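You operate a simulated robot arm through the tools that you are given. There is no shell and no other tool. Be economical: measure what you need, move in short steps, check, and stop when the job is done.

Carry out the task below with a simulated two-armed robot. There is one attempt and no reset: what you move stays moved.

JOB
Twist both candles on, holding each glass, and stand them on the teal mat. Set down upright: pink candle, cream candle.

Only the result counts: the job must be done as asked and must still hold three seconds after the hand-in. Knocking over, shifting, dropping, spilling or breaking anything else fails it.

ROBOT AND FRAMES
Two 7-joint arms with two-finger parallel grippers on one trunk, on a base that drives. Base frame: it is fixed to the floor where the robot stands at the start and does not move with it; the origin is under the middle of the robot, x ahead of it, y to its left, z up; the surface under the hand at the start is at about z = 804. Units: mm, degrees, N and s.
The left shoulder is at the start at [60, 143, 953], the right one opposite. With the tool pointing down near the work surface each hand reaches from about 320 to 740 mm from the robot's upright axis, wherever it stands, measured 20 degrees to its own side. Places, roughly: cream candle top [500, 200, 900]; pink candle top [500, -100, 900]; top of the teal mat [500, -500, 800]. Payload 1.57 kg a hand.
The tool frame of a hand sits at the grasp point between the pads (the TCP): z along the fingers, y along the line on which they close. The tips reach 30 mm beyond it. Largest opening 110 mm; finger width 24, thickness 12; the body of the gripper, 48 by 112 mm, starts 78 mm behind the TCP.
Orientation is told as [roll, pitch, yaw] about the base's x, y, z axes, in that order, counted from this pose: with the fingers straight down and closing along the base's y, the tool's x points along the base's -x, its y along +y and its z along -z.

CONTROLS
- The arms move only by the tool jog_arm. It takes "left_motion", "right_motion" or both (then of equal length, played together; a hand with none holds still); each is a list of rows, each an object (a shift or turn left out is 0, a gripper value left out holds the last) with "translation": the shift along the base's x, y, z in units of 20 mm (1.0 is 20 mm), a list of three; "turn": the turn, a rotation vector about the base's x, y, z in units of 5 degrees (1.0 is 5 degrees), a list of three. In form: [{"translation": [tx, ty, tz], "turn": [ax, ay, az]}, ...]. A call has 1 to 10 rows; each row shifts and turns the commanded pose from where the row before left it. "left_hand" and "right_hand" are, for a hand that has rows, the finger opening in mm, from 0 to 110, set as the call begins (left out, the last holds). A call with a number of a shift or a turn outside -1 to 1 is refused whole. Rows are played at 5 a second. More than 50 mm and 8.6 degrees between two rows, or a gripper value outside its range, and nothing of the call is played. A pose out of reach is approached as far as the arm can. The call stops where the force on the tool passes 40 N (or 10 N more than at its start, if that is more) or the arm is blocked; 0.2 s more then pass. The fingers move at their own pace (about 45 mm/s each) and stop on an object; they squeeze with about 39 N. The grip force told is the motor's: it shows also when the fingers shut on nothing. Time passes only in rows, and 0.2 s behind the last, so rows that do not move let the fingers close. The reply holds the time, the measured pose of the TCP, the force on the tool along the base axes, the opening and the grip force, in the units named above and with some noise, with the torque about the TCP (base axes, N m) and any sound that the robot's microphone picked up.
- Cameras (640 x 400 px; columns grow to the right, rows downward): "scene" is now at [36, -35.5, 1556.3]; the picture's right is [-0.50, -0.87, 0.00], its down [-0.69, 0.40, -0.60] and it looks along [0.52, -0.30, -0.80] (base axes); focal length 291 px, centre (320, 200). "left" rides on the left gripper at [70, -16, -141] in its tool frame; the picture's right is [0.23, 0.97, 0.00], its down [-0.86, 0.20, -0.48] and it looks along [-0.47, 0.11, 0.88] (tool axes); focal length 222 px, centre (320, 200). "right" rides on the right gripper at [70, 16, -141] in its tool frame; the picture's right is [-0.23, 0.97, 0.00], its down [-0.86, -0.20, -0.48] and it looks along [-0.47, -0.11, 0.88] (tool axes); focal length 222 px, centre (320, 200). There is no depth. A picture from a camera that has moved, and an enlarged one, comes with that camera's place and axes in the base frame and with its lens.
- capture(camera): a new picture of that camera. It takes no simulated time.
- move_column(by): slides the trunk up (or, below 0, down) by that many mm; the arms and the scene camera ride with it, the base frame stays. It gives what a move gives, with no picture.
- roll_base(legs): drives the robot by 1 to 6 legs, each [ahead, left, turn to the left] in mm, mm and degrees, along the robot's own axes; the way and the turn of a leg run together, so that a leg with both is an arc; at most 1500 mm and 180 degrees a leg. The arms and the cameras ride along, it lands a little off, and it stops where it bumps. It gives what a move gives.
- head_to(pan, tilt): turns the head with the scene camera to pan (to the left, within 86 degrees either way) and tilt (down, from -29 to 69), counted from straight ahead of the robot. It gives what a move gives.
- enlarge(camera, box): a new picture of the part [left, top, right, bottom] of that camera's present view, enlarged. It takes no simulated time.
- hand_in(): hands the job in; it is judged then, once.

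Go step by step. Nothing tells you exact positions but the pictures and the camera data: compare them with the known pose of the tool, close in by small moves and look again before you grip or let go. The budget is 120 turns and 88 pictures, counting those below and the enlarged ones. Unless the task says otherwise, let go and move clear before handing in, and close with one line.

The tools are called after "Emit:" as name(argument=value, ...) on one line, values as JSON. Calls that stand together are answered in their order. jog_arm: Moves the arms, as the interface text tells. Its arguments: {"type":"object","properties":{"left_motion":{"type":"array","items":{"type":"object","properties":{"translation":{"type":"array","items":{"type":"number"}},"turn":{"type":"array","items":{"type":"number"}}}}},"left_hand":{"type":"number"},"right_motion":{"type":"array","items":{"type":"object","properties":{"translation":{"type":"array","items":{"type":"number"}},"turn":{"type":"array","items":{"type":"number"}}}}},"right_hand":{"type":"number"}},"required":[]} The other tools are called the same way: move_column (by) slides the trunk up or down; roll_base (legs) drives the base; head_to (pan, tilt) turns the head that bears the scene camera; capture (camera) takes a picture; enlarge (camera, box) takes an enlarged picture of a part of a camera's view; hand_in () hands the job in.

At the start:

```text
clock: 0.0
left_tool_pos: [525.5, 78.7, 1113.2]
left_tcp_rot: [-0.2, 0.0, 0.0]
left_ft_force: [1.1, 1.4, -0.5]
left_wrist_torque: [0.0, 0.01, 0.02]
left_grip_width: 109.9
left_finger_force: 0.1
right_tool_pos: [401.1, -329.9, 1144.2]
right_tcp_rot: [0.0, 0.0, -0.1]
right_ft_force: [-0.4, 0.8, 0.1]
right_wrist_torque: [-0.02, -0.01, 0.0]
right_grip_width: 110.0
right_finger_force: 0.0
trunk travel left (down, up): [-552.0, 38.0]
robot x, y, heading: [1.0, -0.4, 0.0]
head pan, tilt: [-29.9, 52.9]
```

scene: 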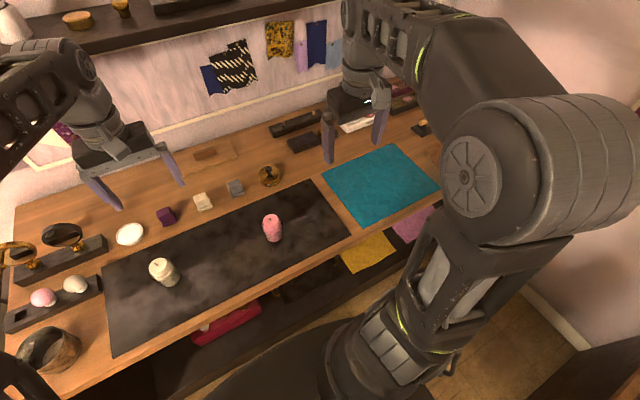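
right: 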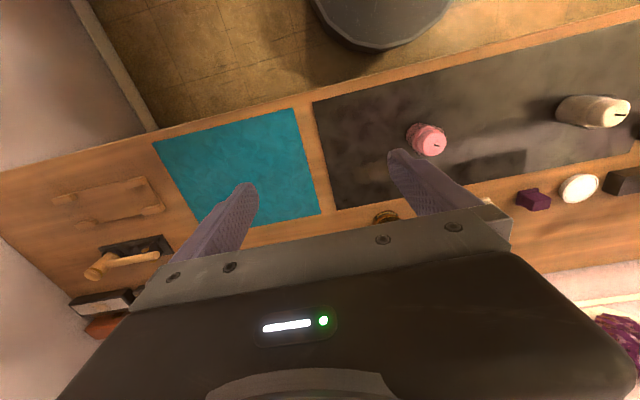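
left: 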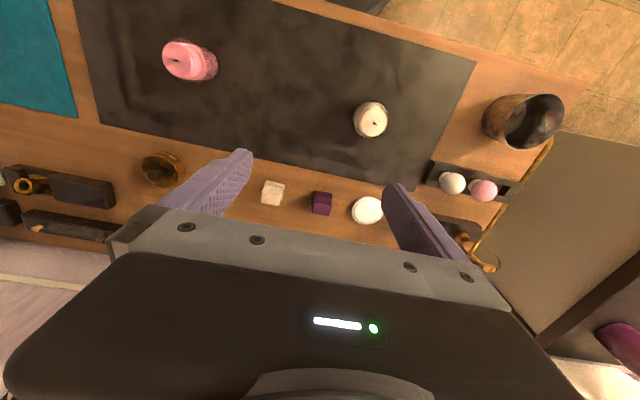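

I see a pink and a cream candle on the dark runner and the teal mat on the right. I'll look closer at both candles before moving.

Emit:
enlarge(camera="scene", box=[240, 200, 304, 250])

Emit:
enlarge(camera="scene", box=[130, 245, 194, 295])

Emit:
enlarge(camera="left", box=[140, 20, 236, 90])

```text
8.00 times, centred on (272, 225) of scene
camera zoom: at [36.0, -35.5, 1556.3], right [-0.5, -0.87, 0.0], down [-0.69, 0.4, -0.6], along [0.52, -0.3, -0.8], focal length 2330 px, centre (704, 0)
```

zoom: 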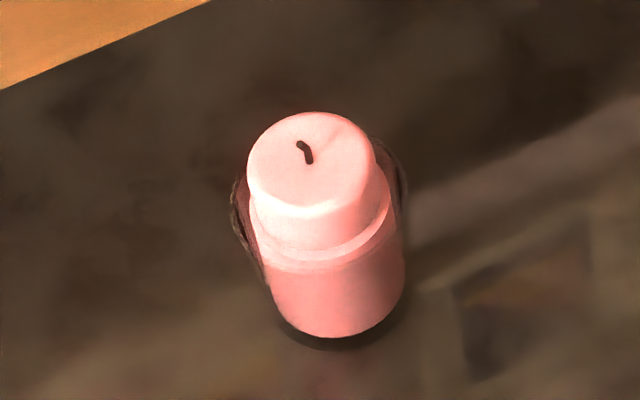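

```text
8.00 times, centred on (162, 270) of scene
camera zoom: at [36.0, -35.5, 1556.3], right [-0.5, -0.87, 0.0], down [-0.69, 0.4, -0.6], along [0.52, -0.3, -0.8], focal length 2330 px, centre (1584, -360)
```

zoom: 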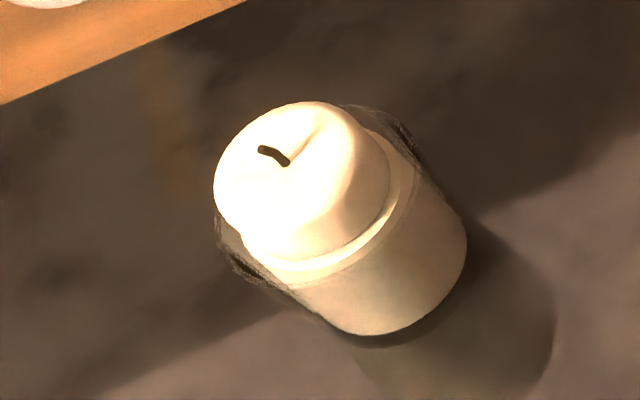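

```text
5.71 times, centred on (188, 55) of left
camera zoom: at [456.4, 63.1, 1255.7], right [-0.23, 0.97, 0.0], down [0.86, 0.2, 0.48], along [0.47, 0.11, -0.88], focal length 1269 px, centre (1074, 1029)
```

zoom: 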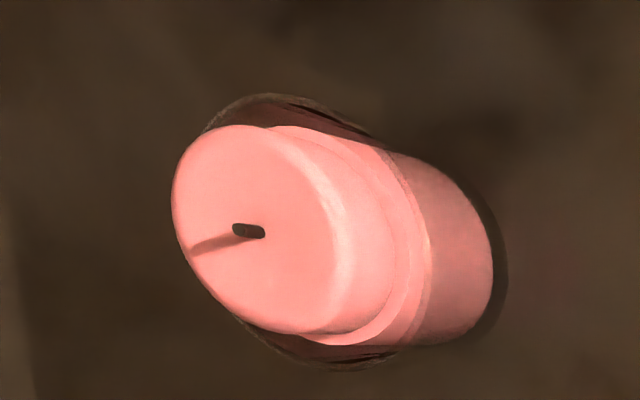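

The candles look like wax tops about 44 mm across sitting in glasses about 59 mm across: pink near [475, -133], cream near [485, 156]. I'll bring the left hand over the pink one, turned and tilted so it can hold the glass while the right hand twists from above.

Emit:
jog_arm(left_motion=[{"translation": [-0.3, -1, -0.4], "turn": [0, 0, -1]}, {"translation": [-0.3, -1, -0.4], "turn": [0, 0, -1]}, {"translation": [-0.3, -1, -0.4], "turn": [0, 0, -1]}, {"translation": [-0.3, -1, -0.4], "turn": [0, 0, -1]}, {"translation": [-0.3, -1, -0.4], "turn": [0, 0, -1]}, {"translation": [-0.3, -1, -0.4], "turn": [0, 0, -1]}, {"translation": [-0.3, -1, -0.4], "turn": [0, 0, -1]}, {"translation": [-0.3, -1, -0.4], "turn": [-0.574, -0.819, 0]}, {"translation": [-0.1, -1, -0.4], "turn": [-0.574, -0.819, 0]}, {"translation": [0, -1, -0.4], "turn": [-0.574, -0.819, 0]}])

Emit:
jog_arm(left_motion=[{"translation": [0, -0.55, -0.3], "turn": [-0.574, -0.819, 0]}, {"turn": [-0.574, -0.819, 0]}, {"turn": [-0.574, -0.819, 0]}, {"turn": [-0.574, -0.819, 0]}, {"turn": [-0.574, -0.819, 0]}, {"turn": [-0.574, -0.819, 0]}, {"turn": [-0.574, -0.819, 0]}, {"turn": [-0.574, -0.819, 0]}, {"turn": [-0.574, -0.819, 0]}])

Emit:
capture(camera="left")

Emit:
capture(camera="scene")

```text
clock: 2.2
left_tool_pos: [474.8, -121.9, 1034.0]
left_tcp_rot: [-0.2, -15.0, -35.0]
left_ft_force: [0.0, -0.2, -0.2]
left_wrist_torque: [0.0, 0.03, 0.03]
left_grip_width: 109.9
left_finger_force: 0.1
right_tool_pos: [403.4, -330.1, 1144.1]
right_tcp_rot: [0.0, 0.1, 0.0]
right_ft_force: [-0.4, -0.1, -0.3]
right_wrist_torque: [0.02, 0.0, 0.05]
right_grip_width: 110.1
right_finger_force: 0.1
trunk travel left (down, up): [-552.0, 38.0]
robot x, y, heading: [-1.7, -2.0, -0.3]
head pan, tilt: [-29.9, 52.9]
```

```text
clock: 4.2
left_tool_pos: [475.5, -132.5, 1027.9]
left_tcp_rot: [-0.2, -59.9, -35.0]
left_ft_force: [-0.6, -0.1, 0.9]
left_wrist_torque: [0.02, 0.05, 0.0]
left_grip_width: 110.0
left_finger_force: 0.1
right_tool_pos: [403.1, -329.1, 1144.2]
right_tcp_rot: [-0.1, 0.0, 0.0]
right_ft_force: [-0.2, -0.5, -0.6]
right_wrist_torque: [0.02, -0.01, 0.02]
right_grip_width: 110.0
right_finger_force: 0.0
trunk travel left (down, up): [-552.0, 38.0]
robot x, y, heading: [-2.3, 0.1, -0.0]
head pan, tilt: [-29.9, 52.9]
```

```text
81 pictures are left
camera left: at [338.1, -54.5, 1038.9], right [0.47, 0.86, -0.2], down [0.13, 0.16, 0.98], along [0.87, -0.48, -0.04], focal length 222 px, centre (320, 200)
```

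left: 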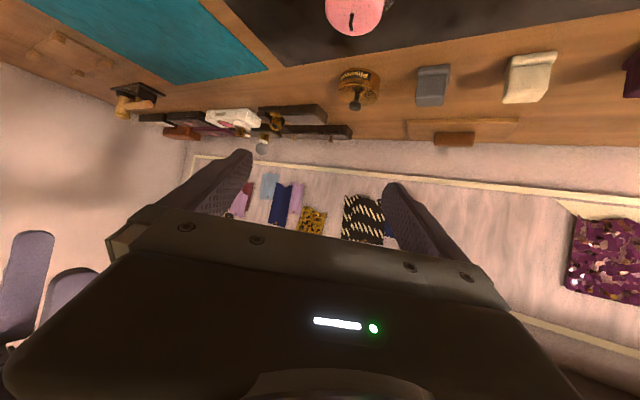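

```text
80 pictures are left
camera scene: at [35.9, -35.8, 1556.3], right [-0.5, -0.87, 0.0], down [-0.69, 0.4, -0.6], along [0.52, -0.3, -0.8], focal length 291 px, centre (320, 200)
```

scene: 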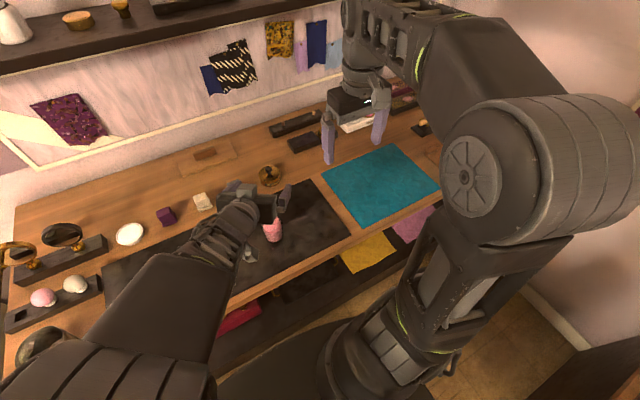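

Pink triangulates to about [474, -134] with its top near z = 900. I'll lower the left hand halfway, with the fingers straddling the candle, and look at the glass from the side.

Emit:
jog_arm(left_motion=[{"translation": [0, 0, -1]}, {"translation": [0, 0, -1]}, {"translation": [0, 0, -1]}, {"translation": [0, 0, -1]}, {"translation": [0, 0, -1]}])

Emit:
capture(camera="left")

```text
clock: 5.4
left_tool_pos: [475.6, -132.2, 926.5]
left_tcp_rot: [-0.2, -59.9, -35.0]
left_ft_force: [-0.8, -1.6, 0.2]
left_wrist_torque: [-0.01, -0.01, -0.02]
left_grip_width: 109.8
left_finger_force: 0.1
right_tool_pos: [403.6, -330.6, 1144.2]
right_tcp_rot: [-0.1, 0.0, 0.0]
right_ft_force: [0.1, -0.3, 0.0]
right_wrist_torque: [0.01, 0.02, 0.01]
right_grip_width: 110.3
right_finger_force: 0.0
trunk travel left (down, up): [-552.0, 38.0]
robot x, y, heading: [-3.1, 1.9, -0.0]
head pan, tilt: [-29.9, 52.9]
```

```text
79 pictures are left
camera left: at [337.2, -54.5, 937.6], right [0.47, 0.86, -0.2], down [0.13, 0.16, 0.98], along [0.87, -0.48, -0.04], focal length 222 px, centre (320, 200)
```

left: 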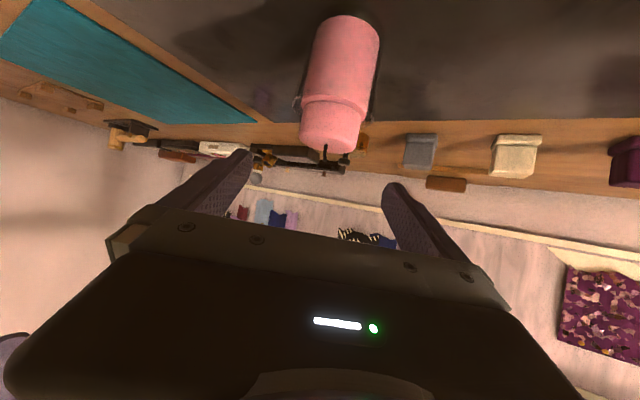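

Emit:
enlarge(camera="left", box=[264, 0, 424, 160])

```text
2.50 times, centred on (344, 80) of left
camera zoom: at [337.2, -54.5, 937.6], right [0.47, 0.86, -0.2], down [0.13, 0.16, 0.98], along [0.87, -0.48, -0.04], focal length 555 px, centre (260, 500)
```

zoom: 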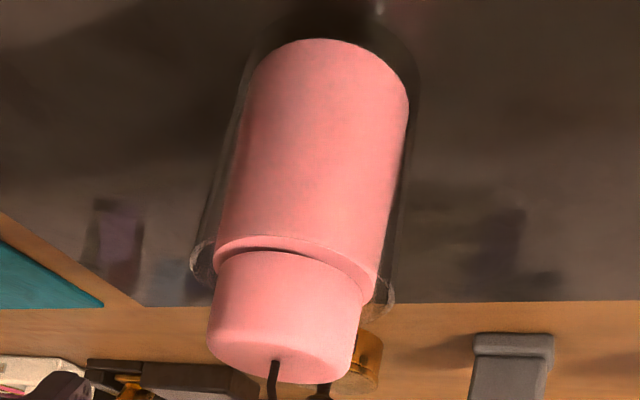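

The glass rim is at about z = 866 and the wax cap spans roughly 864–890. I'll lower the left hand to z ≈ 843 and close it gently on the glass.

Emit:
jog_arm(left_motion=[{"translation": [0, 0, -1]}, {"translation": [0, 0, -1]}, {"translation": [0, 0, -1]}, {"translation": [0, 0, -1]}, {"translation": [-0.1, -0.1, -0.2]}])

Emit:
capture(camera="left")

```text
clock: 6.6
left_tool_pos: [473.5, -134.2, 843.0]
left_tcp_rot: [-0.3, -60.0, -35.0]
left_ft_force: [-0.2, -0.2, -0.4]
left_wrist_torque: [0.02, 0.02, 0.02]
left_grip_width: 109.9
left_finger_force: 0.0
right_tool_pos: [402.2, -329.4, 1144.4]
right_tcp_rot: [0.0, 0.0, 0.0]
right_ft_force: [-0.4, -0.5, 0.8]
right_wrist_torque: [0.0, -0.01, 0.04]
right_grip_width: 110.1
right_finger_force: 0.1
trunk travel left (down, up): [-552.0, 38.0]
robot x, y, heading: [-1.4, 1.3, -0.1]
head pan, tilt: [-29.9, 52.9]
```

```text
77 pictures are left
camera left: at [335.2, -56.1, 854.2], right [0.47, 0.86, -0.2], down [0.13, 0.16, 0.98], along [0.87, -0.48, -0.04], focal length 222 px, centre (320, 200)
```

left: 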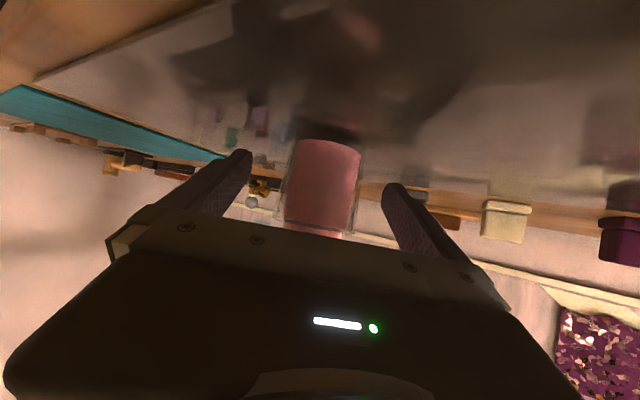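

The candle is centred between the left fingers. I'll close them on the glass while the right hand comes over the candle, yawed 40° ready for a twist.

Emit:
jog_arm(left_motion=[{}, {}, {}, {}, {}, {}, {}, {}, {}, {}], left_hand=45, right_motion=[{"translation": [0.36, 0.98, -0.7], "turn": [0, 0, 0.8]}, {"translation": [0.36, 0.98, -0.7], "turn": [0, 0, 0.8]}, {"translation": [0.36, 0.98, -0.7], "turn": [0, 0, 0.8]}, {"translation": [0.36, 0.98, -0.7], "turn": [0, 0, 0.8]}, {"translation": [0.36, 0.98, -0.7], "turn": [0, 0, 0.8]}, {"translation": [0.36, 0.98, -0.7], "turn": [0, 0, 0.8]}, {"translation": [0.36, 0.98, -0.7], "turn": [0, 0, 0.8]}, {"translation": [0.36, 0.98, -0.7], "turn": [0, 0, 0.8]}, {"translation": [0.36, 0.98, -0.7], "turn": [0, 0, 0.8]}, {"translation": [0.36, 0.98, -0.7], "turn": [0, 0, 0.8]}], right_hand=80)

Emit:
capture(camera="right")

Emit:
capture(camera="scene")

```text
clock: 8.8
left_tool_pos: [473.3, -133.8, 842.8]
left_tcp_rot: [-0.3, -59.9, -34.9]
left_ft_force: [0.2, 0.5, 0.8]
left_wrist_torque: [0.03, -0.05, -0.03]
left_grip_width: 58.8
left_finger_force: 38.9
right_tool_pos: [475.3, -132.9, 1004.8]
right_tcp_rot: [-0.1, -0.1, 40.0]
right_ft_force: [-0.5, 0.5, 0.4]
right_wrist_torque: [0.0, 0.01, 0.02]
right_grip_width: 79.8
right_finger_force: 0.2
trunk travel left (down, up): [-552.0, 38.0]
robot x, y, heading: [1.3, -0.7, 0.1]
head pan, tilt: [-29.9, 52.9]
```

```text
76 pictures are left
camera right: at [411.3, -165.1, 1146.5], right [-0.45, 0.89, 0.0], down [0.78, 0.4, 0.48], along [0.43, 0.22, -0.88], focal length 222 px, centre (320, 200)
```

right: 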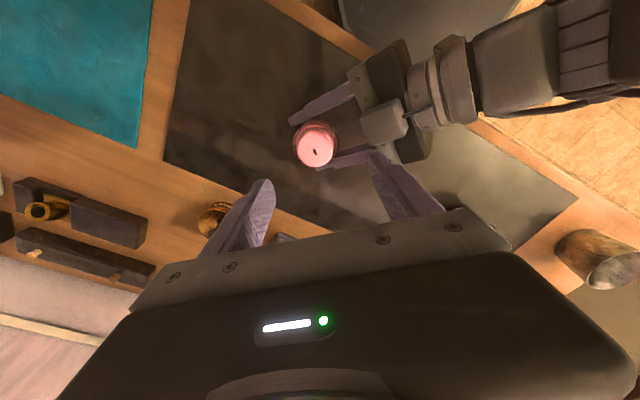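

```text
75 pictures are left
camera scene: at [36.3, -35.2, 1556.3], right [-0.5, -0.87, 0.0], down [-0.69, 0.4, -0.6], along [0.52, -0.3, -0.8], focal length 291 px, centre (320, 200)
```

scene: 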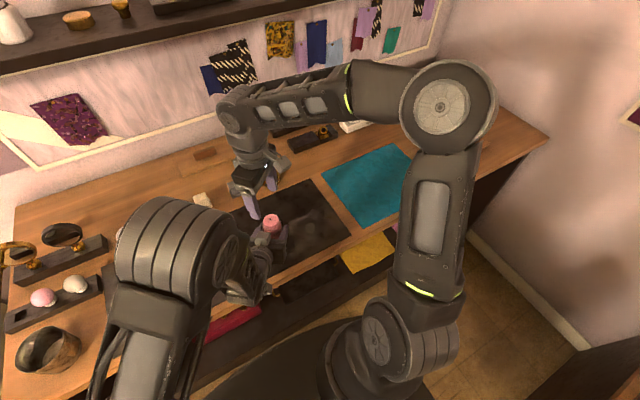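

The left hand holds the glass at 58.8 mm width. I'll check the cap for marks from the right camera before lowering.

Emit:
enlarge(camera="right", box=[276, 116, 356, 186])

Emit:
jog_arm(right_motion=[{"translation": [0, 0, -1]}, {"translation": [0, 0, -1]}, {"translation": [0, -0.05, -1]}, {"translation": [0, 0, -1]}, {"translation": [0, 0, -1]}], right_hand=80)

Emit:
capture(camera="right")

```text
5.71 times, centred on (316, 151) of right
camera zoom: at [411.3, -165.1, 1146.5], right [-0.45, 0.89, 0.0], down [0.78, 0.4, 0.48], along [0.43, 0.22, -0.88], focal length 1269 px, centre (343, 480)
```

zoom: 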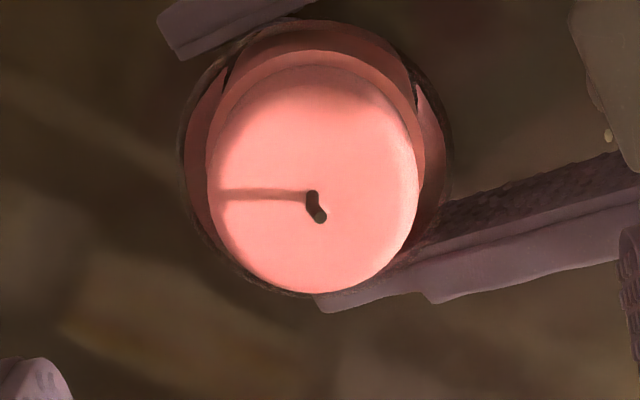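

```text
clock: 9.7
left_tool_pos: [471.1, -128.2, 836.1]
left_tcp_rot: [0.0, -58.7, -34.9]
left_ft_force: [-1.2, 0.0, 3.4]
left_wrist_torque: [0.12, 0.01, 0.01]
left_grip_width: 57.8
left_finger_force: 16.8
right_tool_pos: [475.4, -132.6, 948.9]
right_tcp_rot: [-0.2, -0.2, 40.1]
right_ft_force: [0.3, -0.6, -0.7]
right_wrist_torque: [0.0, 0.01, 0.03]
right_grip_width: 79.8
right_finger_force: 0.0
trunk travel left (down, up): [-552.0, 38.0]
robot x, y, heading: [0.1, -2.1, 0.0]
head pan, tilt: [-29.9, 52.9]
stopped in row 4 (right hand): the force on the tool passed its limit at 67 N (the readings are from after the stop); the commanded pose is now the measured one
```

```text
73 pictures are left
camera right: at [410.6, -165.7, 1089.1], right [-0.45, 0.89, 0.0], down [0.78, 0.4, 0.48], along [0.43, 0.22, -0.88], focal length 222 px, centre (320, 200)
```

right: 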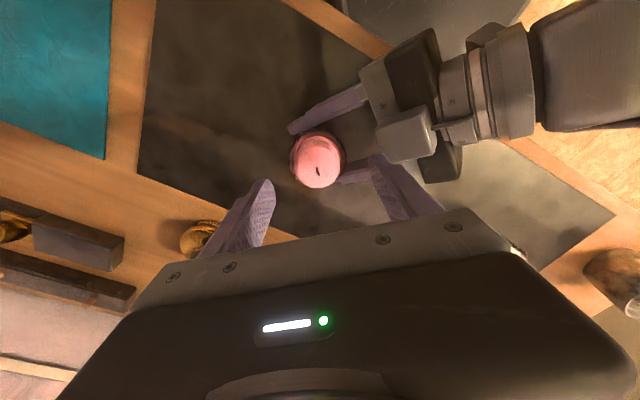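

The right finger touched the top of the left hand because I lowered it too wide and on the wrong yaw. I'll raise it, ease the left hand back to where it was, and look.

Emit:
jog_arm(right_motion=[{"translation": [0, 0, 0.5]}, {"translation": [0, 0, 1]}, {"translation": [0, 0, 1]}, {"translation": [0, 0, 1]}])

Emit:
capture(camera="left")

Emit:
capture(camera="right")

```text
clock: 10.7
left_tool_pos: [472.1, -128.8, 836.8]
left_tcp_rot: [0.1, -58.7, -34.8]
left_ft_force: [-0.6, 0.3, 3.0]
left_wrist_torque: [0.02, 0.07, -0.03]
left_grip_width: 57.5
left_finger_force: 38.7
right_tool_pos: [474.7, -133.3, 1018.8]
right_tcp_rot: [-0.1, -0.3, 40.0]
right_ft_force: [0.1, -0.2, 0.3]
right_wrist_torque: [-0.01, -0.01, -0.01]
right_grip_width: 80.0
right_finger_force: 0.2
trunk travel left (down, up): [-552.0, 38.0]
robot x, y, heading: [-2.0, -0.0, -0.1]
head pan, tilt: [-29.9, 52.9]
```

```text
72 pictures are left
camera left: at [332.8, -51.7, 850.8], right [0.46, 0.87, -0.19], down [0.14, 0.14, 0.98], along [0.88, -0.48, -0.06], focal length 222 px, centre (320, 200)
```

left: 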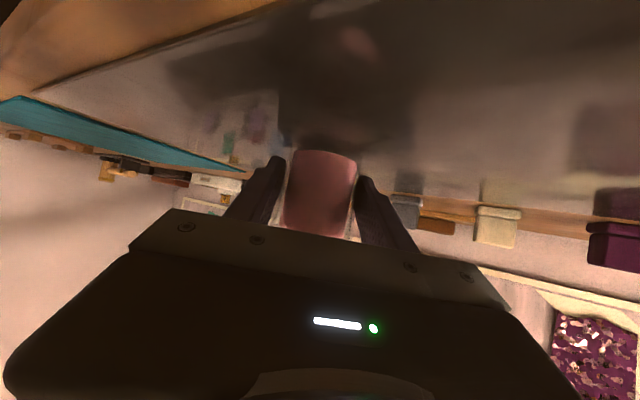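

```text
71 pictures are left
camera right: at [409.6, -165.5, 1159.9], right [-0.45, 0.89, 0.0], down [0.78, 0.4, 0.48], along [0.43, 0.22, -0.88], focal length 222 px, centre (320, 200)
```

right: 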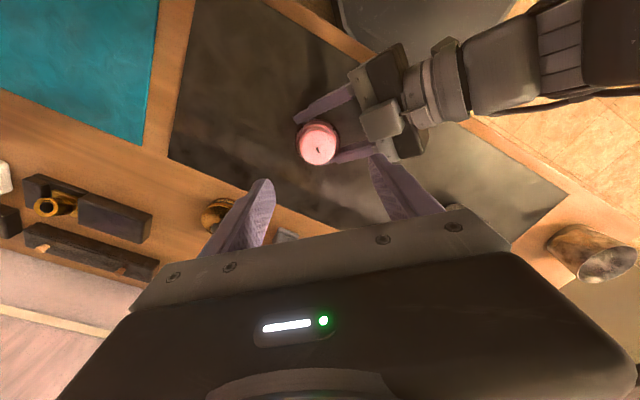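

The candle is still upright. I'll reopen the left hand, reset its height and tilt, and grip again; the right hand meanwhile yaws to −35° and narrows.

Emit:
jog_arm(left_motion=[{}, {}, {}, {"translation": [0.05, 0.05, 0.3], "turn": [-0.15, -0.22, 0]}, {}], left_hand=80, right_motion=[{"turn": [0, 0, -1]}, {"turn": [0, 0, -1]}, {"turn": [0, 0, -1]}, {"turn": [0, 0, -1]}, {"turn": [0, 0, -1]}], right_hand=58)

Emit:
jog_arm(left_motion=[{}, {}, {}, {}, {}, {}, {}, {}], left_hand=45, right_motion=[{"turn": [0, 0, -1]}, {"turn": [0, 0, -1]}, {"turn": [0, 0, -1]}, {"turn": [0, 0, -1]}, {"turn": [0, 0, -1]}, {"turn": [0, 0, -1]}, {"turn": [0, 0, -1]}, {}])

Emit:
capture(camera="right")

Emit:
enlarge(camera="left", box=[240, 120, 400, 260])

```text
clock: 11.9
left_tool_pos: [473.2, -126.6, 840.1]
left_tcp_rot: [0.2, -60.1, -35.0]
left_ft_force: [0.3, -0.3, 0.8]
left_wrist_torque: [0.0, 0.0, 0.0]
left_grip_width: 80.2
left_finger_force: 0.0
right_tool_pos: [474.3, -132.4, 1017.3]
right_tcp_rot: [-0.1, -0.3, 15.1]
right_ft_force: [0.8, -0.3, 0.1]
right_wrist_torque: [0.02, 0.0, 0.01]
right_grip_width: 58.2
right_finger_force: 0.0
trunk travel left (down, up): [-552.0, 38.0]
robot x, y, heading: [1.9, -0.6, -0.0]
head pan, tilt: [-29.9, 52.9]
```

```text
clock: 13.7
left_tool_pos: [472.6, -127.3, 841.9]
left_tcp_rot: [0.1, -60.0, -35.0]
left_ft_force: [-0.2, 0.1, 0.9]
left_wrist_torque: [0.0, 0.0, 0.01]
left_grip_width: 58.1
left_finger_force: 39.0
right_tool_pos: [474.6, -133.5, 1017.1]
right_tcp_rot: [-0.1, -0.3, -20.0]
right_ft_force: [-0.3, -0.1, 0.4]
right_wrist_torque: [0.0, 0.0, 0.01]
right_grip_width: 58.0
right_finger_force: 0.0
trunk travel left (down, up): [-552.0, 38.0]
robot x, y, heading: [-1.6, 1.0, -0.1]
head pan, tilt: [-29.9, 52.9]
```

```text
70 pictures are left
camera right: at [414.1, -93.5, 1159.2], right [0.55, 0.84, 0.0], down [0.73, -0.48, 0.48], along [0.4, -0.26, -0.88], focal length 222 px, centre (320, 200)
```

right: 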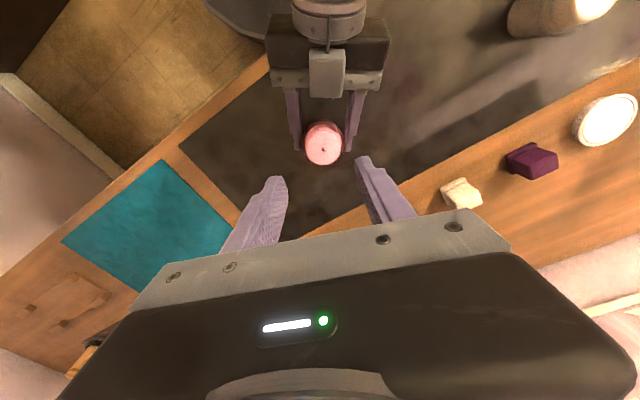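

```text
2.86 times, centred on (320, 190) of left
camera zoom: at [333.6, -50.0, 853.1], right [0.46, 0.86, -0.2], down [0.12, 0.16, 0.98], along [0.88, -0.48, -0.03], focal length 635 px, centre (320, 229)
```

zoom: 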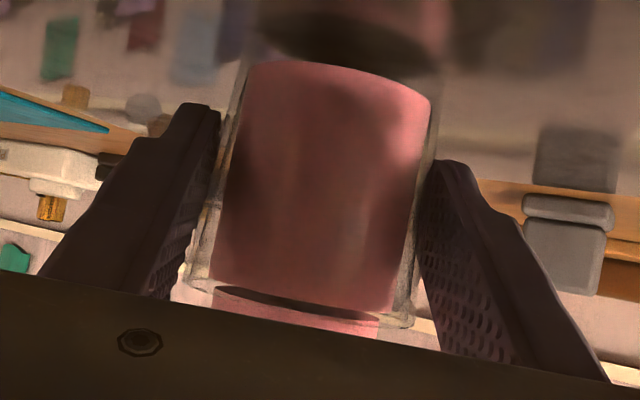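

Glass is held again with the candle at about [480, -132]. I'll yaw the right hand back to 0°, centre it and lower it with the narrower opening.

Emit:
jog_arm(right_motion=[{"translation": [0.2, 0.03, -0.5], "turn": [0, 0, 1]}, {"translation": [0.05, 0, -1], "turn": [0, 0, 1]}, {"translation": [0, 0, -1], "turn": [0, 0, 1]}, {"translation": [0, 0, -1], "turn": [0, 0, 1]}, {"translation": [0, 0, -1]}], right_hand=58)

Emit:
capture(camera="right")

```text
clock: 14.9
left_tool_pos: [473.2, -127.0, 842.5]
left_tcp_rot: [0.1, -60.0, -35.0]
left_ft_force: [0.3, -0.5, -0.1]
left_wrist_torque: [0.0, -0.05, -0.03]
left_grip_width: 58.2
left_finger_force: 39.2
right_tool_pos: [480.6, -131.2, 927.3]
right_tcp_rot: [-0.1, -0.3, 0.1]
right_ft_force: [0.7, -0.4, -0.7]
right_wrist_torque: [0.01, 0.02, -0.01]
right_grip_width: 58.0
right_finger_force: 0.0
trunk travel left (down, up): [-552.0, 38.0]
robot x, y, heading: [-2.5, -0.9, 0.1]
head pan, tilt: [-29.9, 52.9]
```

```text
68 pictures are left
camera right: at [409.8, -115.3, 1068.9], right [0.22, 0.97, 0.0], down [0.85, -0.2, 0.48], along [0.47, -0.11, -0.88], focal length 222 px, centre (320, 200)
```

right: 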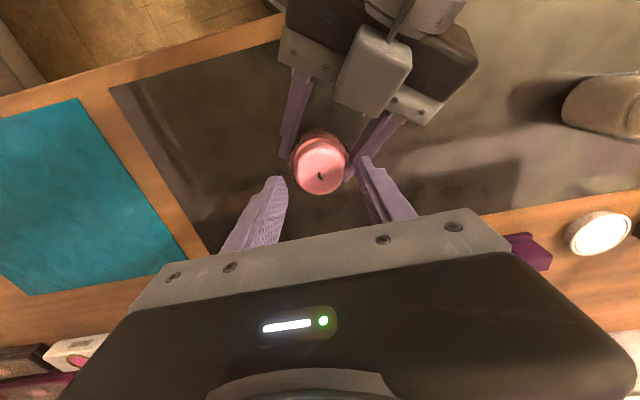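

Aligned within a couple of mm. Lowering to z ≈ 901 and closing on the cap.

Emit:
jog_arm(right_motion=[{"translation": [0, 0, -0.65]}, {"translation": [0.05, -0.04, -0.65]}], right_hand=58)

Emit:
jog_arm(right_motion=[{}, {}, {}, {}], right_hand=32)

Emit:
capture(camera="right")

```text
clock: 15.5
left_tool_pos: [472.1, -126.2, 842.0]
left_tcp_rot: [0.0, -60.0, -35.0]
left_ft_force: [-0.1, -0.9, 0.4]
left_wrist_torque: [0.03, -0.03, -0.04]
left_grip_width: 58.2
left_finger_force: 38.4
right_tool_pos: [480.9, -132.9, 901.3]
right_tcp_rot: [-0.1, -0.4, 0.1]
right_ft_force: [0.2, 0.6, 0.1]
right_wrist_torque: [-0.01, 0.01, -0.04]
right_grip_width: 58.0
right_finger_force: 0.0
trunk travel left (down, up): [-552.0, 38.0]
robot x, y, heading: [1.5, 2.3, 0.1]
head pan, tilt: [-29.9, 52.9]
```

```text
clock: 16.5
left_tool_pos: [471.7, -127.2, 841.8]
left_tcp_rot: [0.1, -60.0, -35.0]
left_ft_force: [0.0, -1.9, 1.4]
left_wrist_torque: [0.03, -0.05, -0.01]
left_grip_width: 58.3
left_finger_force: 38.7
right_tool_pos: [481.4, -132.2, 901.1]
right_tcp_rot: [-0.1, -0.2, 0.1]
right_ft_force: [0.7, 1.5, -0.4]
right_wrist_torque: [0.07, -0.03, 0.01]
right_grip_width: 42.0
right_finger_force: 39.0
trunk travel left (down, up): [-552.0, 38.0]
robot x, y, heading: [3.2, -4.3, -0.0]
head pan, tilt: [-29.9, 52.9]
```

```text
67 pictures are left
camera right: at [410.5, -116.1, 1042.8], right [0.23, 0.97, 0.0], down [0.85, -0.2, 0.48], along [0.47, -0.11, -0.88], focal length 222 px, centre (320, 200)
```

right: 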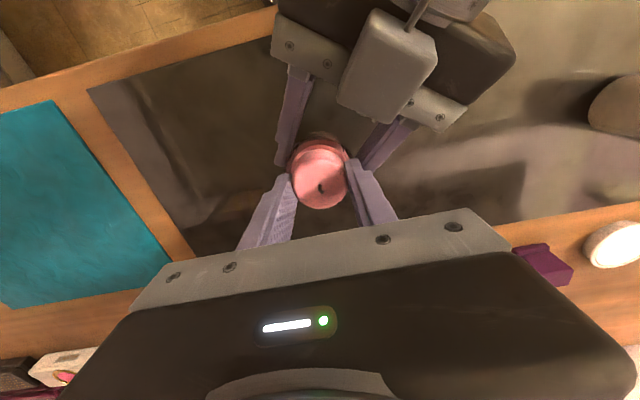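

Cap gripped at 42 mm. I'll twist clockwise (seen from above) in a modest step and watch torque and sound.

Emit:
jog_arm(right_motion=[{"turn": [0, 0, -1]}, {"turn": [0, 0, -1]}, {"turn": [0, 0, -1]}, {"turn": [0, 0, -1]}])

Emit:
enlarge(camera="right", box=[270, 120, 370, 220])

```text
clock: 17.5
left_tool_pos: [472.9, -126.9, 842.6]
left_tcp_rot: [0.1, -60.1, -35.0]
left_ft_force: [-0.3, -5.2, 1.8]
left_wrist_torque: [0.09, -0.08, -0.05]
left_grip_width: 58.0
left_finger_force: 38.3
right_tool_pos: [481.1, -132.8, 900.9]
right_tcp_rot: [0.0, -0.3, -20.0]
right_ft_force: [1.3, 5.1, -4.2]
right_wrist_torque: [0.17, -0.02, -0.02]
right_grip_width: 41.9
right_finger_force: 38.7
trunk travel left (down, up): [-552.0, 38.0]
robot x, y, heading: [0.3, 0.0, -0.1]
head pan, tilt: [-29.9, 52.9]
```

```text
4.00 times, centred on (320, 170) of right
camera zoom: at [420.5, -93.3, 1043.1], right [0.55, 0.84, 0.0], down [0.73, -0.48, 0.48], along [0.4, -0.26, -0.88], focal length 888 px, centre (320, 320)
```

zoom: 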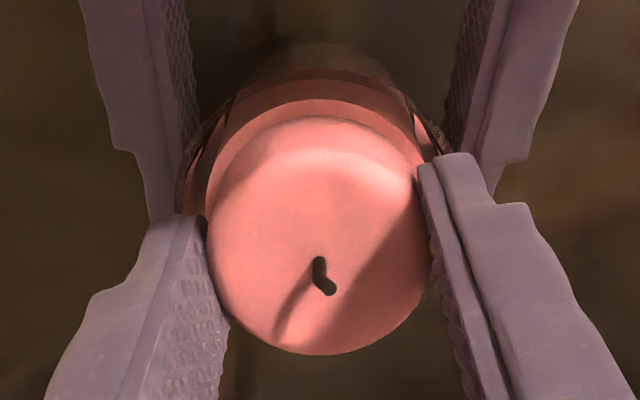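

Low torque so far, and the cap seems to turn with the hand. Continuing clockwise.

Emit:
jog_arm(right_motion=[{"turn": [0, 0, -1]}, {"turn": [0, 0, -1]}, {"turn": [0, 0, -1]}, {"turn": [0, 0, -1]}, {"turn": [0, 0, -1]}, {"turn": [0, 0, -1]}])

Emit:
enlarge(camera="right", box=[270, 120, 370, 220])

```text
clock: 18.9
left_tool_pos: [472.0, -127.1, 842.2]
left_tcp_rot: [0.1, -60.2, -34.9]
left_ft_force: [-5.9, -5.5, 8.7]
left_wrist_torque: [0.08, -0.27, -0.06]
left_grip_width: 58.2
left_finger_force: 38.7
right_tool_pos: [481.3, -131.4, 901.9]
right_tcp_rot: [0.0, -0.4, -50.0]
right_ft_force: [4.8, 7.1, -9.2]
right_wrist_torque: [0.29, -0.16, -0.01]
right_grip_width: 41.9
right_finger_force: 39.2
trunk travel left (down, up): [-552.0, 38.0]
robot x, y, heading: [1.1, -2.4, 0.2]
head pan, tilt: [-29.9, 52.9]
```

```text
4.00 times, centred on (320, 170) of right
camera zoom: at [448.1, -68.4, 1043.1], right [0.89, 0.45, 0.0], down [0.4, -0.78, 0.48], along [0.22, -0.43, -0.88], focal length 888 px, centre (320, 320)
```

zoom: 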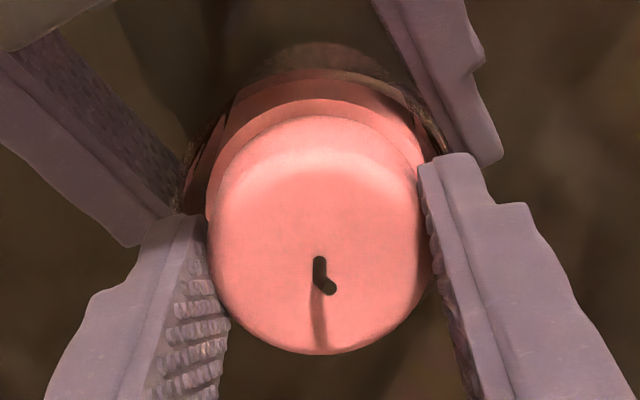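

A vertical force is building, as if the cap threads down into the glass. I'll keep going clockwise while easing the hand slightly down.

Emit:
jog_arm(right_motion=[{"translation": [0, 0, -0.05], "turn": [0, 0, -1]}, {"translation": [0, 0, -0.02], "turn": [0, 0, -1]}, {"translation": [0, 0, -0.02], "turn": [0, 0, -1]}, {"translation": [0, 0, -0.02], "turn": [0, 0, -1]}])

Emit:
jog_arm(right_motion=[{"translation": [0, 0, -0.02], "turn": [0, 0, -1]}, {"translation": [0, 0, -0.02], "turn": [0, 0, -1]}, {"translation": [0, 0, -0.02], "turn": [0, 0, -1]}, {"translation": [0, 0, -0.02], "turn": [0, 0, -1]}])

Emit:
capture(camera="right")

```text
clock: 19.9
left_tool_pos: [472.7, -125.8, 842.1]
left_tcp_rot: [0.3, -60.0, -35.0]
left_ft_force: [15.0, -15.8, -13.3]
left_wrist_torque: [0.02, 0.11, 0.04]
left_grip_width: 58.4
left_finger_force: 38.7
right_tool_pos: [480.2, -133.3, 901.8]
right_tcp_rot: [0.0, -0.2, -70.0]
right_ft_force: [-10.2, 10.8, 34.2]
right_wrist_torque: [0.23, 0.47, -0.05]
right_grip_width: 42.0
right_finger_force: 38.9
trunk travel left (down, up): [-552.0, 38.0]
robot x, y, heading: [-0.9, 1.4, 0.1]
head pan, tilt: [-29.9, 52.9]
```

```text
clock: 20.9
left_tool_pos: [471.5, -125.1, 841.5]
left_tcp_rot: [0.3, -60.0, -35.0]
left_ft_force: [15.2, -10.7, -16.3]
left_wrist_torque: [0.09, 0.22, -0.02]
left_grip_width: 58.2
left_finger_force: 38.5
right_tool_pos: [480.0, -133.8, 898.6]
right_tcp_rot: [0.0, -0.3, -90.0]
right_ft_force: [-12.4, 7.5, 36.7]
right_wrist_torque: [0.1, 0.54, 0.03]
right_grip_width: 42.1
right_finger_force: 39.3
trunk travel left (down, up): [-552.0, 38.0]
robot x, y, heading: [-1.6, 1.4, -0.3]
head pan, tilt: [-29.9, 52.9]
```

```text
64 pictures are left
camera right: at [496.8, -63.0, 1039.8], right [0.97, -0.23, 0.0], down [-0.2, -0.85, 0.48], along [-0.11, -0.47, -0.88], focal length 222 px, centre (320, 200)
```

right: 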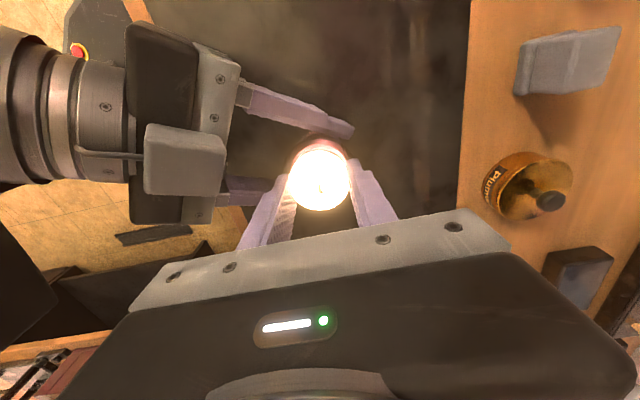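

The pink candle is now glowing: it's on. I'll relieve the downward push, open the right hand, and lift clear.

Emit:
jog_arm(right_motion=[{"translation": [0, 0, 0.12]}, {}])

Emit:
jog_arm(right_motion=[{}, {}, {}, {"translation": [0, 0, 0.5]}, {"translation": [0, 0, 1]}, {"translation": [0, 0, 1]}, {"translation": [0, 0, 1]}, {"translation": [0, 0, 1]}], right_hand=58)

Emit:
capture(camera="right")

```text
clock: 21.5
left_tool_pos: [472.3, -127.9, 843.0]
left_tcp_rot: [0.1, -60.3, -35.0]
left_ft_force: [-1.3, -1.6, 6.3]
left_wrist_torque: [0.36, 0.07, -0.01]
left_grip_width: 58.2
left_finger_force: 39.0
right_tool_pos: [479.8, -135.3, 898.8]
right_tcp_rot: [-0.2, -0.5, -89.9]
right_ft_force: [0.9, 2.1, -6.8]
right_wrist_torque: [-0.24, -0.19, -0.02]
right_grip_width: 42.0
right_finger_force: 39.4
trunk travel left (down, up): [-552.0, 38.0]
robot x, y, heading: [-1.2, -1.9, 0.3]
head pan, tilt: [-29.9, 52.9]
```

```text
clock: 23.3
left_tool_pos: [472.6, -127.6, 843.0]
left_tcp_rot: [0.2, -60.0, -34.9]
left_ft_force: [-1.2, 0.1, 0.6]
left_wrist_torque: [0.05, -0.04, 0.06]
left_grip_width: 58.1
left_finger_force: 39.3
right_tool_pos: [480.0, -133.1, 992.2]
right_tcp_rot: [-0.1, -0.3, -90.0]
right_ft_force: [0.5, -0.9, -0.1]
right_wrist_torque: [0.01, 0.0, -0.01]
right_grip_width: 58.1
right_finger_force: 0.1
trunk travel left (down, up): [-552.0, 38.0]
robot x, y, heading: [-3.3, -2.0, -0.0]
head pan, tilt: [-29.9, 52.9]
```

```text
63 pictures are left
camera right: at [496.6, -62.5, 1133.2], right [0.97, -0.23, 0.0], down [-0.2, -0.85, 0.48], along [-0.11, -0.47, -0.88], focal length 222 px, centre (320, 200)
```

right: 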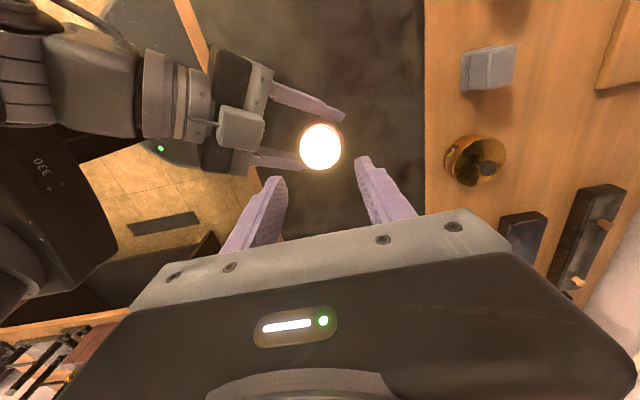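

Pink is lit. Moving the right hand aside while the left lets go and rises straight up.

Emit:
jog_arm(left_motion=[{}, {}, {}, {}, {"translation": [0, 0, 1]}, {"translation": [0, 0, 1]}, {"translation": [0, 0, 1]}, {"translation": [0, 0, 1]}, {"translation": [0, 0, 1]}, {"translation": [0, 0, 1]}], left_hand=110, right_motion=[{"translation": [0, -1, 0.7], "turn": [0, 0, 1]}, {"translation": [0, -1, 0.7], "turn": [0, 0, 1]}, {"translation": [0, -1, 0.7], "turn": [0, 0, 1]}, {"translation": [0, -1, 0.7], "turn": [0, 0, 1]}, {"translation": [0, -1, 0.7], "turn": [0, 0, 1]}, {"translation": [0, -1, 0], "turn": [0, 0, 1]}, {"translation": [0, -1, 0], "turn": [0, 0, 1]}, {"translation": [0, -1, 0], "turn": [0, 0, 1]}, {"translation": [0, -1, 0], "turn": [0, 0, 1]}, {"translation": [0, -1, 0], "turn": [0, 0, 1]}], right_hand=110)

Emit:
capture(camera="scene")

Emit:
capture(camera="left")

```text
clock: 25.5
left_tool_pos: [471.3, -125.8, 963.4]
left_tcp_rot: [0.2, -60.0, -35.0]
left_ft_force: [0.2, 0.4, 0.9]
left_wrist_torque: [0.04, 0.01, 0.01]
left_grip_width: 110.0
left_finger_force: 0.0
right_tool_pos: [481.7, -334.8, 1059.7]
right_tcp_rot: [-0.1, -0.3, -39.8]
right_ft_force: [0.8, 0.2, 0.8]
right_wrist_torque: [0.01, 0.0, -0.01]
right_grip_width: 110.0
right_finger_force: 0.0
trunk travel left (down, up): [-552.0, 38.0]
robot x, y, heading: [-0.6, -0.6, 0.1]
head pan, tilt: [-29.9, 52.9]
```

```text
62 pictures are left
camera scene: at [35.7, -35.7, 1556.3], right [-0.5, -0.87, 0.0], down [-0.69, 0.4, -0.6], along [0.52, -0.3, -0.8], focal length 291 px, centre (320, 200)
```

scene: 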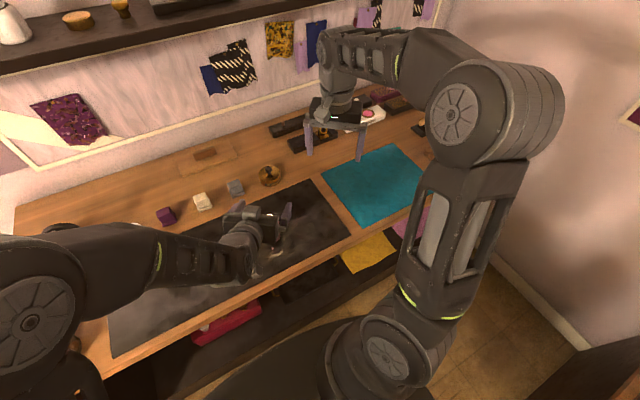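

```text
61 pictures are left
camera left: at [332.4, -49.1, 973.9], right [0.46, 0.86, -0.2], down [0.12, 0.15, 0.98], along [0.88, -0.48, -0.04], focal length 222 px, centre (320, 200)
```

left: 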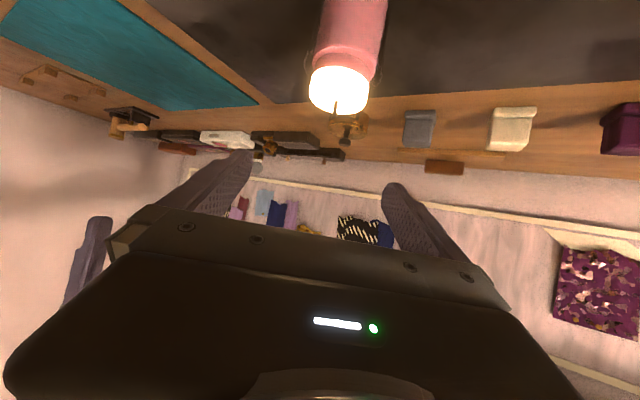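

Pink stands upright and lit. Moving the left hand over to the cream candle, then the right hand comes back over pink for carrying.

Emit:
jog_arm(left_motion=[{"translation": [0, 0, 1]}, {"translation": [0, 0, 1]}, {"translation": [0, 0.3, 1]}, {"translation": [0.1, 1, 0]}, {"translation": [0.1, 1, 0]}, {"translation": [0.1, 1, 0]}, {"translation": [0.1, 1, 0]}, {"translation": [0.1, 1, 0]}, {"translation": [0.1, 1, 0]}, {"translation": [0.1, 1, 0]}])

Emit:
jog_arm(left_motion=[{"translation": [0, 1, 0]}, {"translation": [0, 1, 0]}, {"translation": [0, 1, 0]}, {"translation": [0, 1, 0]}, {"translation": [0, 1, 0]}, {"translation": [0, 1, 0]}, {"translation": [0, 0.8, 0]}])

Emit:
jog_arm(right_motion=[{"translation": [0, 1, 0], "turn": [0, 0, 1]}, {"translation": [0, 1, 0], "turn": [0, 0, 1]}, {"translation": [0, 1, 0], "turn": [0, 0, 1]}, {"translation": [0, 1, 0], "turn": [0, 0, 1]}, {"translation": [0, 1, 0], "turn": [0, 0, 1]}, {"translation": [0, 1, 0], "turn": [0, 0, 1]}, {"translation": [0, 1, 0], "turn": [0, 0, 1]}, {"translation": [0, 1, 0], "turn": [0, 0, 1]}, {"translation": [0, 1, 0]}, {"translation": [0, 1, 0]}])

Emit:
capture(camera="right")

Emit:
capture(camera="left")

```text
clock: 27.7
left_tool_pos: [485.1, 18.8, 1021.7]
left_tcp_rot: [0.1, -60.0, -34.9]
left_ft_force: [-0.6, -0.4, 0.0]
left_wrist_torque: [-0.01, 0.01, 0.0]
left_grip_width: 109.9
left_finger_force: 0.2
right_tool_pos: [480.7, -335.2, 1060.4]
right_tcp_rot: [-0.1, -0.3, -40.0]
right_ft_force: [0.0, 1.3, -0.9]
right_wrist_torque: [-0.04, -0.02, 0.01]
right_grip_width: 109.9
right_finger_force: 0.1
trunk travel left (down, up): [-552.0, 38.0]
robot x, y, heading: [-0.7, 1.4, 0.1]
head pan, tilt: [-29.9, 52.9]
```

```text
clock: 29.3
left_tool_pos: [483.6, 153.6, 1021.5]
left_tcp_rot: [0.1, -59.9, -35.0]
left_ft_force: [-0.5, -0.7, 0.3]
left_wrist_torque: [0.01, 0.0, 0.05]
left_grip_width: 110.0
left_finger_force: 0.0
right_tool_pos: [480.9, -334.4, 1059.8]
right_tcp_rot: [-0.1, -0.4, -39.9]
right_ft_force: [-1.3, 0.4, -0.9]
right_wrist_torque: [0.0, -0.01, -0.01]
right_grip_width: 110.0
right_finger_force: 0.1
trunk travel left (down, up): [-552.0, 38.0]
robot x, y, heading: [-0.4, -1.0, 0.0]
head pan, tilt: [-29.9, 52.9]
```

```text
clock: 31.5
left_tool_pos: [484.1, 154.5, 1021.8]
left_tcp_rot: [0.2, -60.0, -34.8]
left_ft_force: [-1.0, 0.2, 0.5]
left_wrist_torque: [0.0, 0.01, 0.04]
left_grip_width: 110.1
left_finger_force: 0.0
right_tool_pos: [480.1, -131.2, 1058.4]
right_tcp_rot: [0.0, -0.3, 0.2]
right_ft_force: [-0.9, -0.3, -0.2]
right_wrist_torque: [-0.02, 0.01, 0.01]
right_grip_width: 109.9
right_finger_force: 0.0
trunk travel left (down, up): [-552.0, 38.0]
robot x, y, heading: [-1.7, -0.7, 0.2]
head pan, tilt: [-29.9, 52.9]
```

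```text
60 pictures are left
camera right: at [410.5, -115.9, 1200.8], right [0.22, 0.97, 0.0], down [0.85, -0.2, 0.48], along [0.47, -0.11, -0.88], focal length 222 px, centre (320, 200)
```

right: 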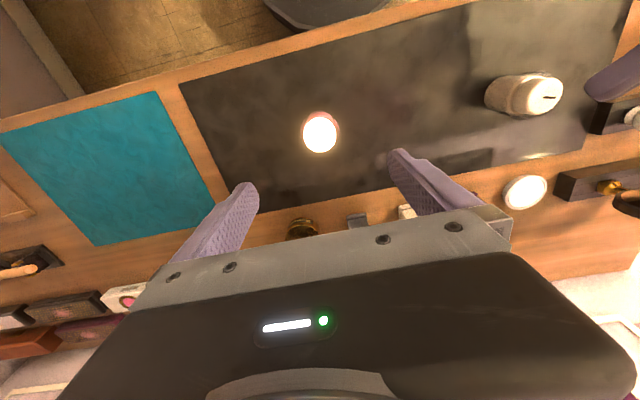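

```text
59 pictures are left
camera left: at [346.0, 231.3, 1032.2], right [0.46, 0.86, -0.2], down [0.12, 0.16, 0.98], along [0.88, -0.48, -0.04], focal length 222 px, centre (320, 200)
```

left: 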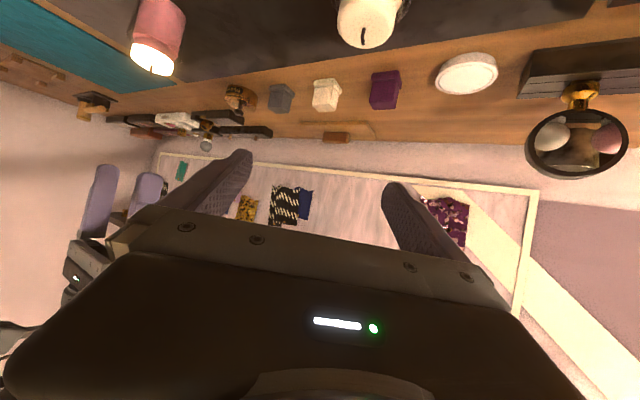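

Pink is centred under the right hand. Lowering around the glass to z ≈ 847.

Emit:
jog_arm(right_motion=[{"translation": [0, 0, -1]}, {"translation": [0, 0, -1]}, {"translation": [0, 0, -1]}, {"translation": [0, 0, -1]}, {"translation": [0, 0, -1]}, {"translation": [0, 0, -1]}, {"translation": [0, 0, -1]}], right_hand=110)

Emit:
capture(camera="right")

```text
clock: 33.1
left_tool_pos: [485.0, 154.6, 1020.5]
left_tcp_rot: [0.1, -60.0, -34.9]
left_ft_force: [0.2, 0.6, 1.0]
left_wrist_torque: [-0.01, -0.01, 0.01]
left_grip_width: 109.7
left_finger_force: 0.2
right_tool_pos: [480.7, -133.4, 918.8]
right_tcp_rot: [-0.1, -0.2, 0.1]
right_ft_force: [-0.6, -0.1, -0.1]
right_wrist_torque: [0.01, 0.01, -0.02]
right_grip_width: 110.1
right_finger_force: 0.0
trunk travel left (down, up): [-552.0, 38.0]
robot x, y, heading: [-1.6, 1.3, 0.1]
head pan, tilt: [-29.9, 52.9]
```

```text
58 pictures are left
camera right: at [410.3, -116.6, 1060.0], right [0.23, 0.97, 0.0], down [0.85, -0.2, 0.48], along [0.47, -0.11, -0.88], focal length 222 px, centre (320, 200)
```

right: 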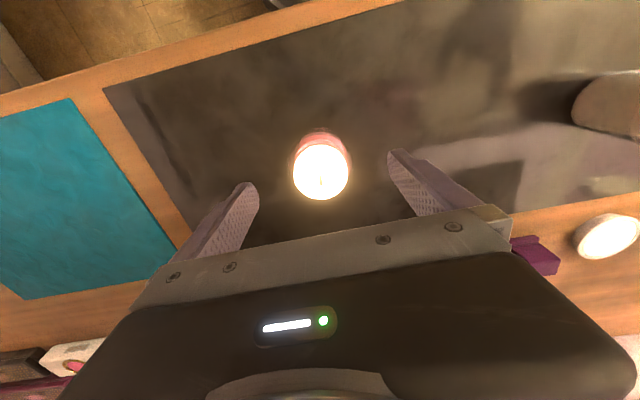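

Emit:
jog_arm(right_motion=[{"translation": [0, 0, -1]}, {"translation": [0, 0, -1]}, {"translation": [0, 0, -1]}, {"translation": [0, 0, -0.6]}])

Emit:
jog_arm(right_motion=[{}, {}, {}, {}, {}, {}], right_hand=45)

Emit:
capture(camera="right")

```text
clock: 34.1
left_tool_pos: [485.3, 154.2, 1020.0]
left_tcp_rot: [0.2, -59.9, -34.8]
left_ft_force: [-1.0, 0.6, 0.2]
left_wrist_torque: [-0.03, 0.0, 0.01]
left_grip_width: 110.0
left_finger_force: 0.0
right_tool_pos: [480.9, -132.5, 846.5]
right_tcp_rot: [-0.2, -0.4, 0.1]
right_ft_force: [0.0, 0.4, -0.4]
right_wrist_torque: [-0.01, -0.02, 0.02]
right_grip_width: 110.1
right_finger_force: 0.0
trunk travel left (down, up): [-552.0, 38.0]
robot x, y, heading: [-3.6, -0.0, -0.1]
head pan, tilt: [-29.9, 52.9]
```

```text
clock: 35.5
left_tool_pos: [484.3, 154.3, 1021.0]
left_tcp_rot: [0.0, -60.0, -34.9]
left_ft_force: [0.1, -0.4, -0.5]
left_wrist_torque: [0.02, -0.03, -0.01]
left_grip_width: 110.2
left_finger_force: 0.0
right_tool_pos: [481.1, -132.9, 847.6]
right_tcp_rot: [-0.1, -0.3, 0.1]
right_ft_force: [0.0, -0.4, 0.4]
right_wrist_torque: [0.01, -0.02, -0.04]
right_grip_width: 60.5
right_finger_force: 38.8
trunk travel left (down, up): [-552.0, 38.0]
robot x, y, heading: [0.2, -6.1, 0.0]
head pan, tilt: [-29.9, 52.9]
```

```text
57 pictures are left
camera right: at [409.8, -116.9, 989.6], right [0.23, 0.97, 0.0], down [0.85, -0.2, 0.48], along [0.47, -0.11, -0.88], focal length 222 px, centre (320, 200)
```

right: 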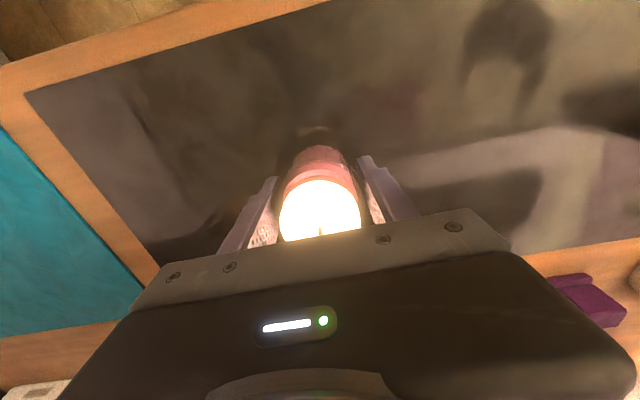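

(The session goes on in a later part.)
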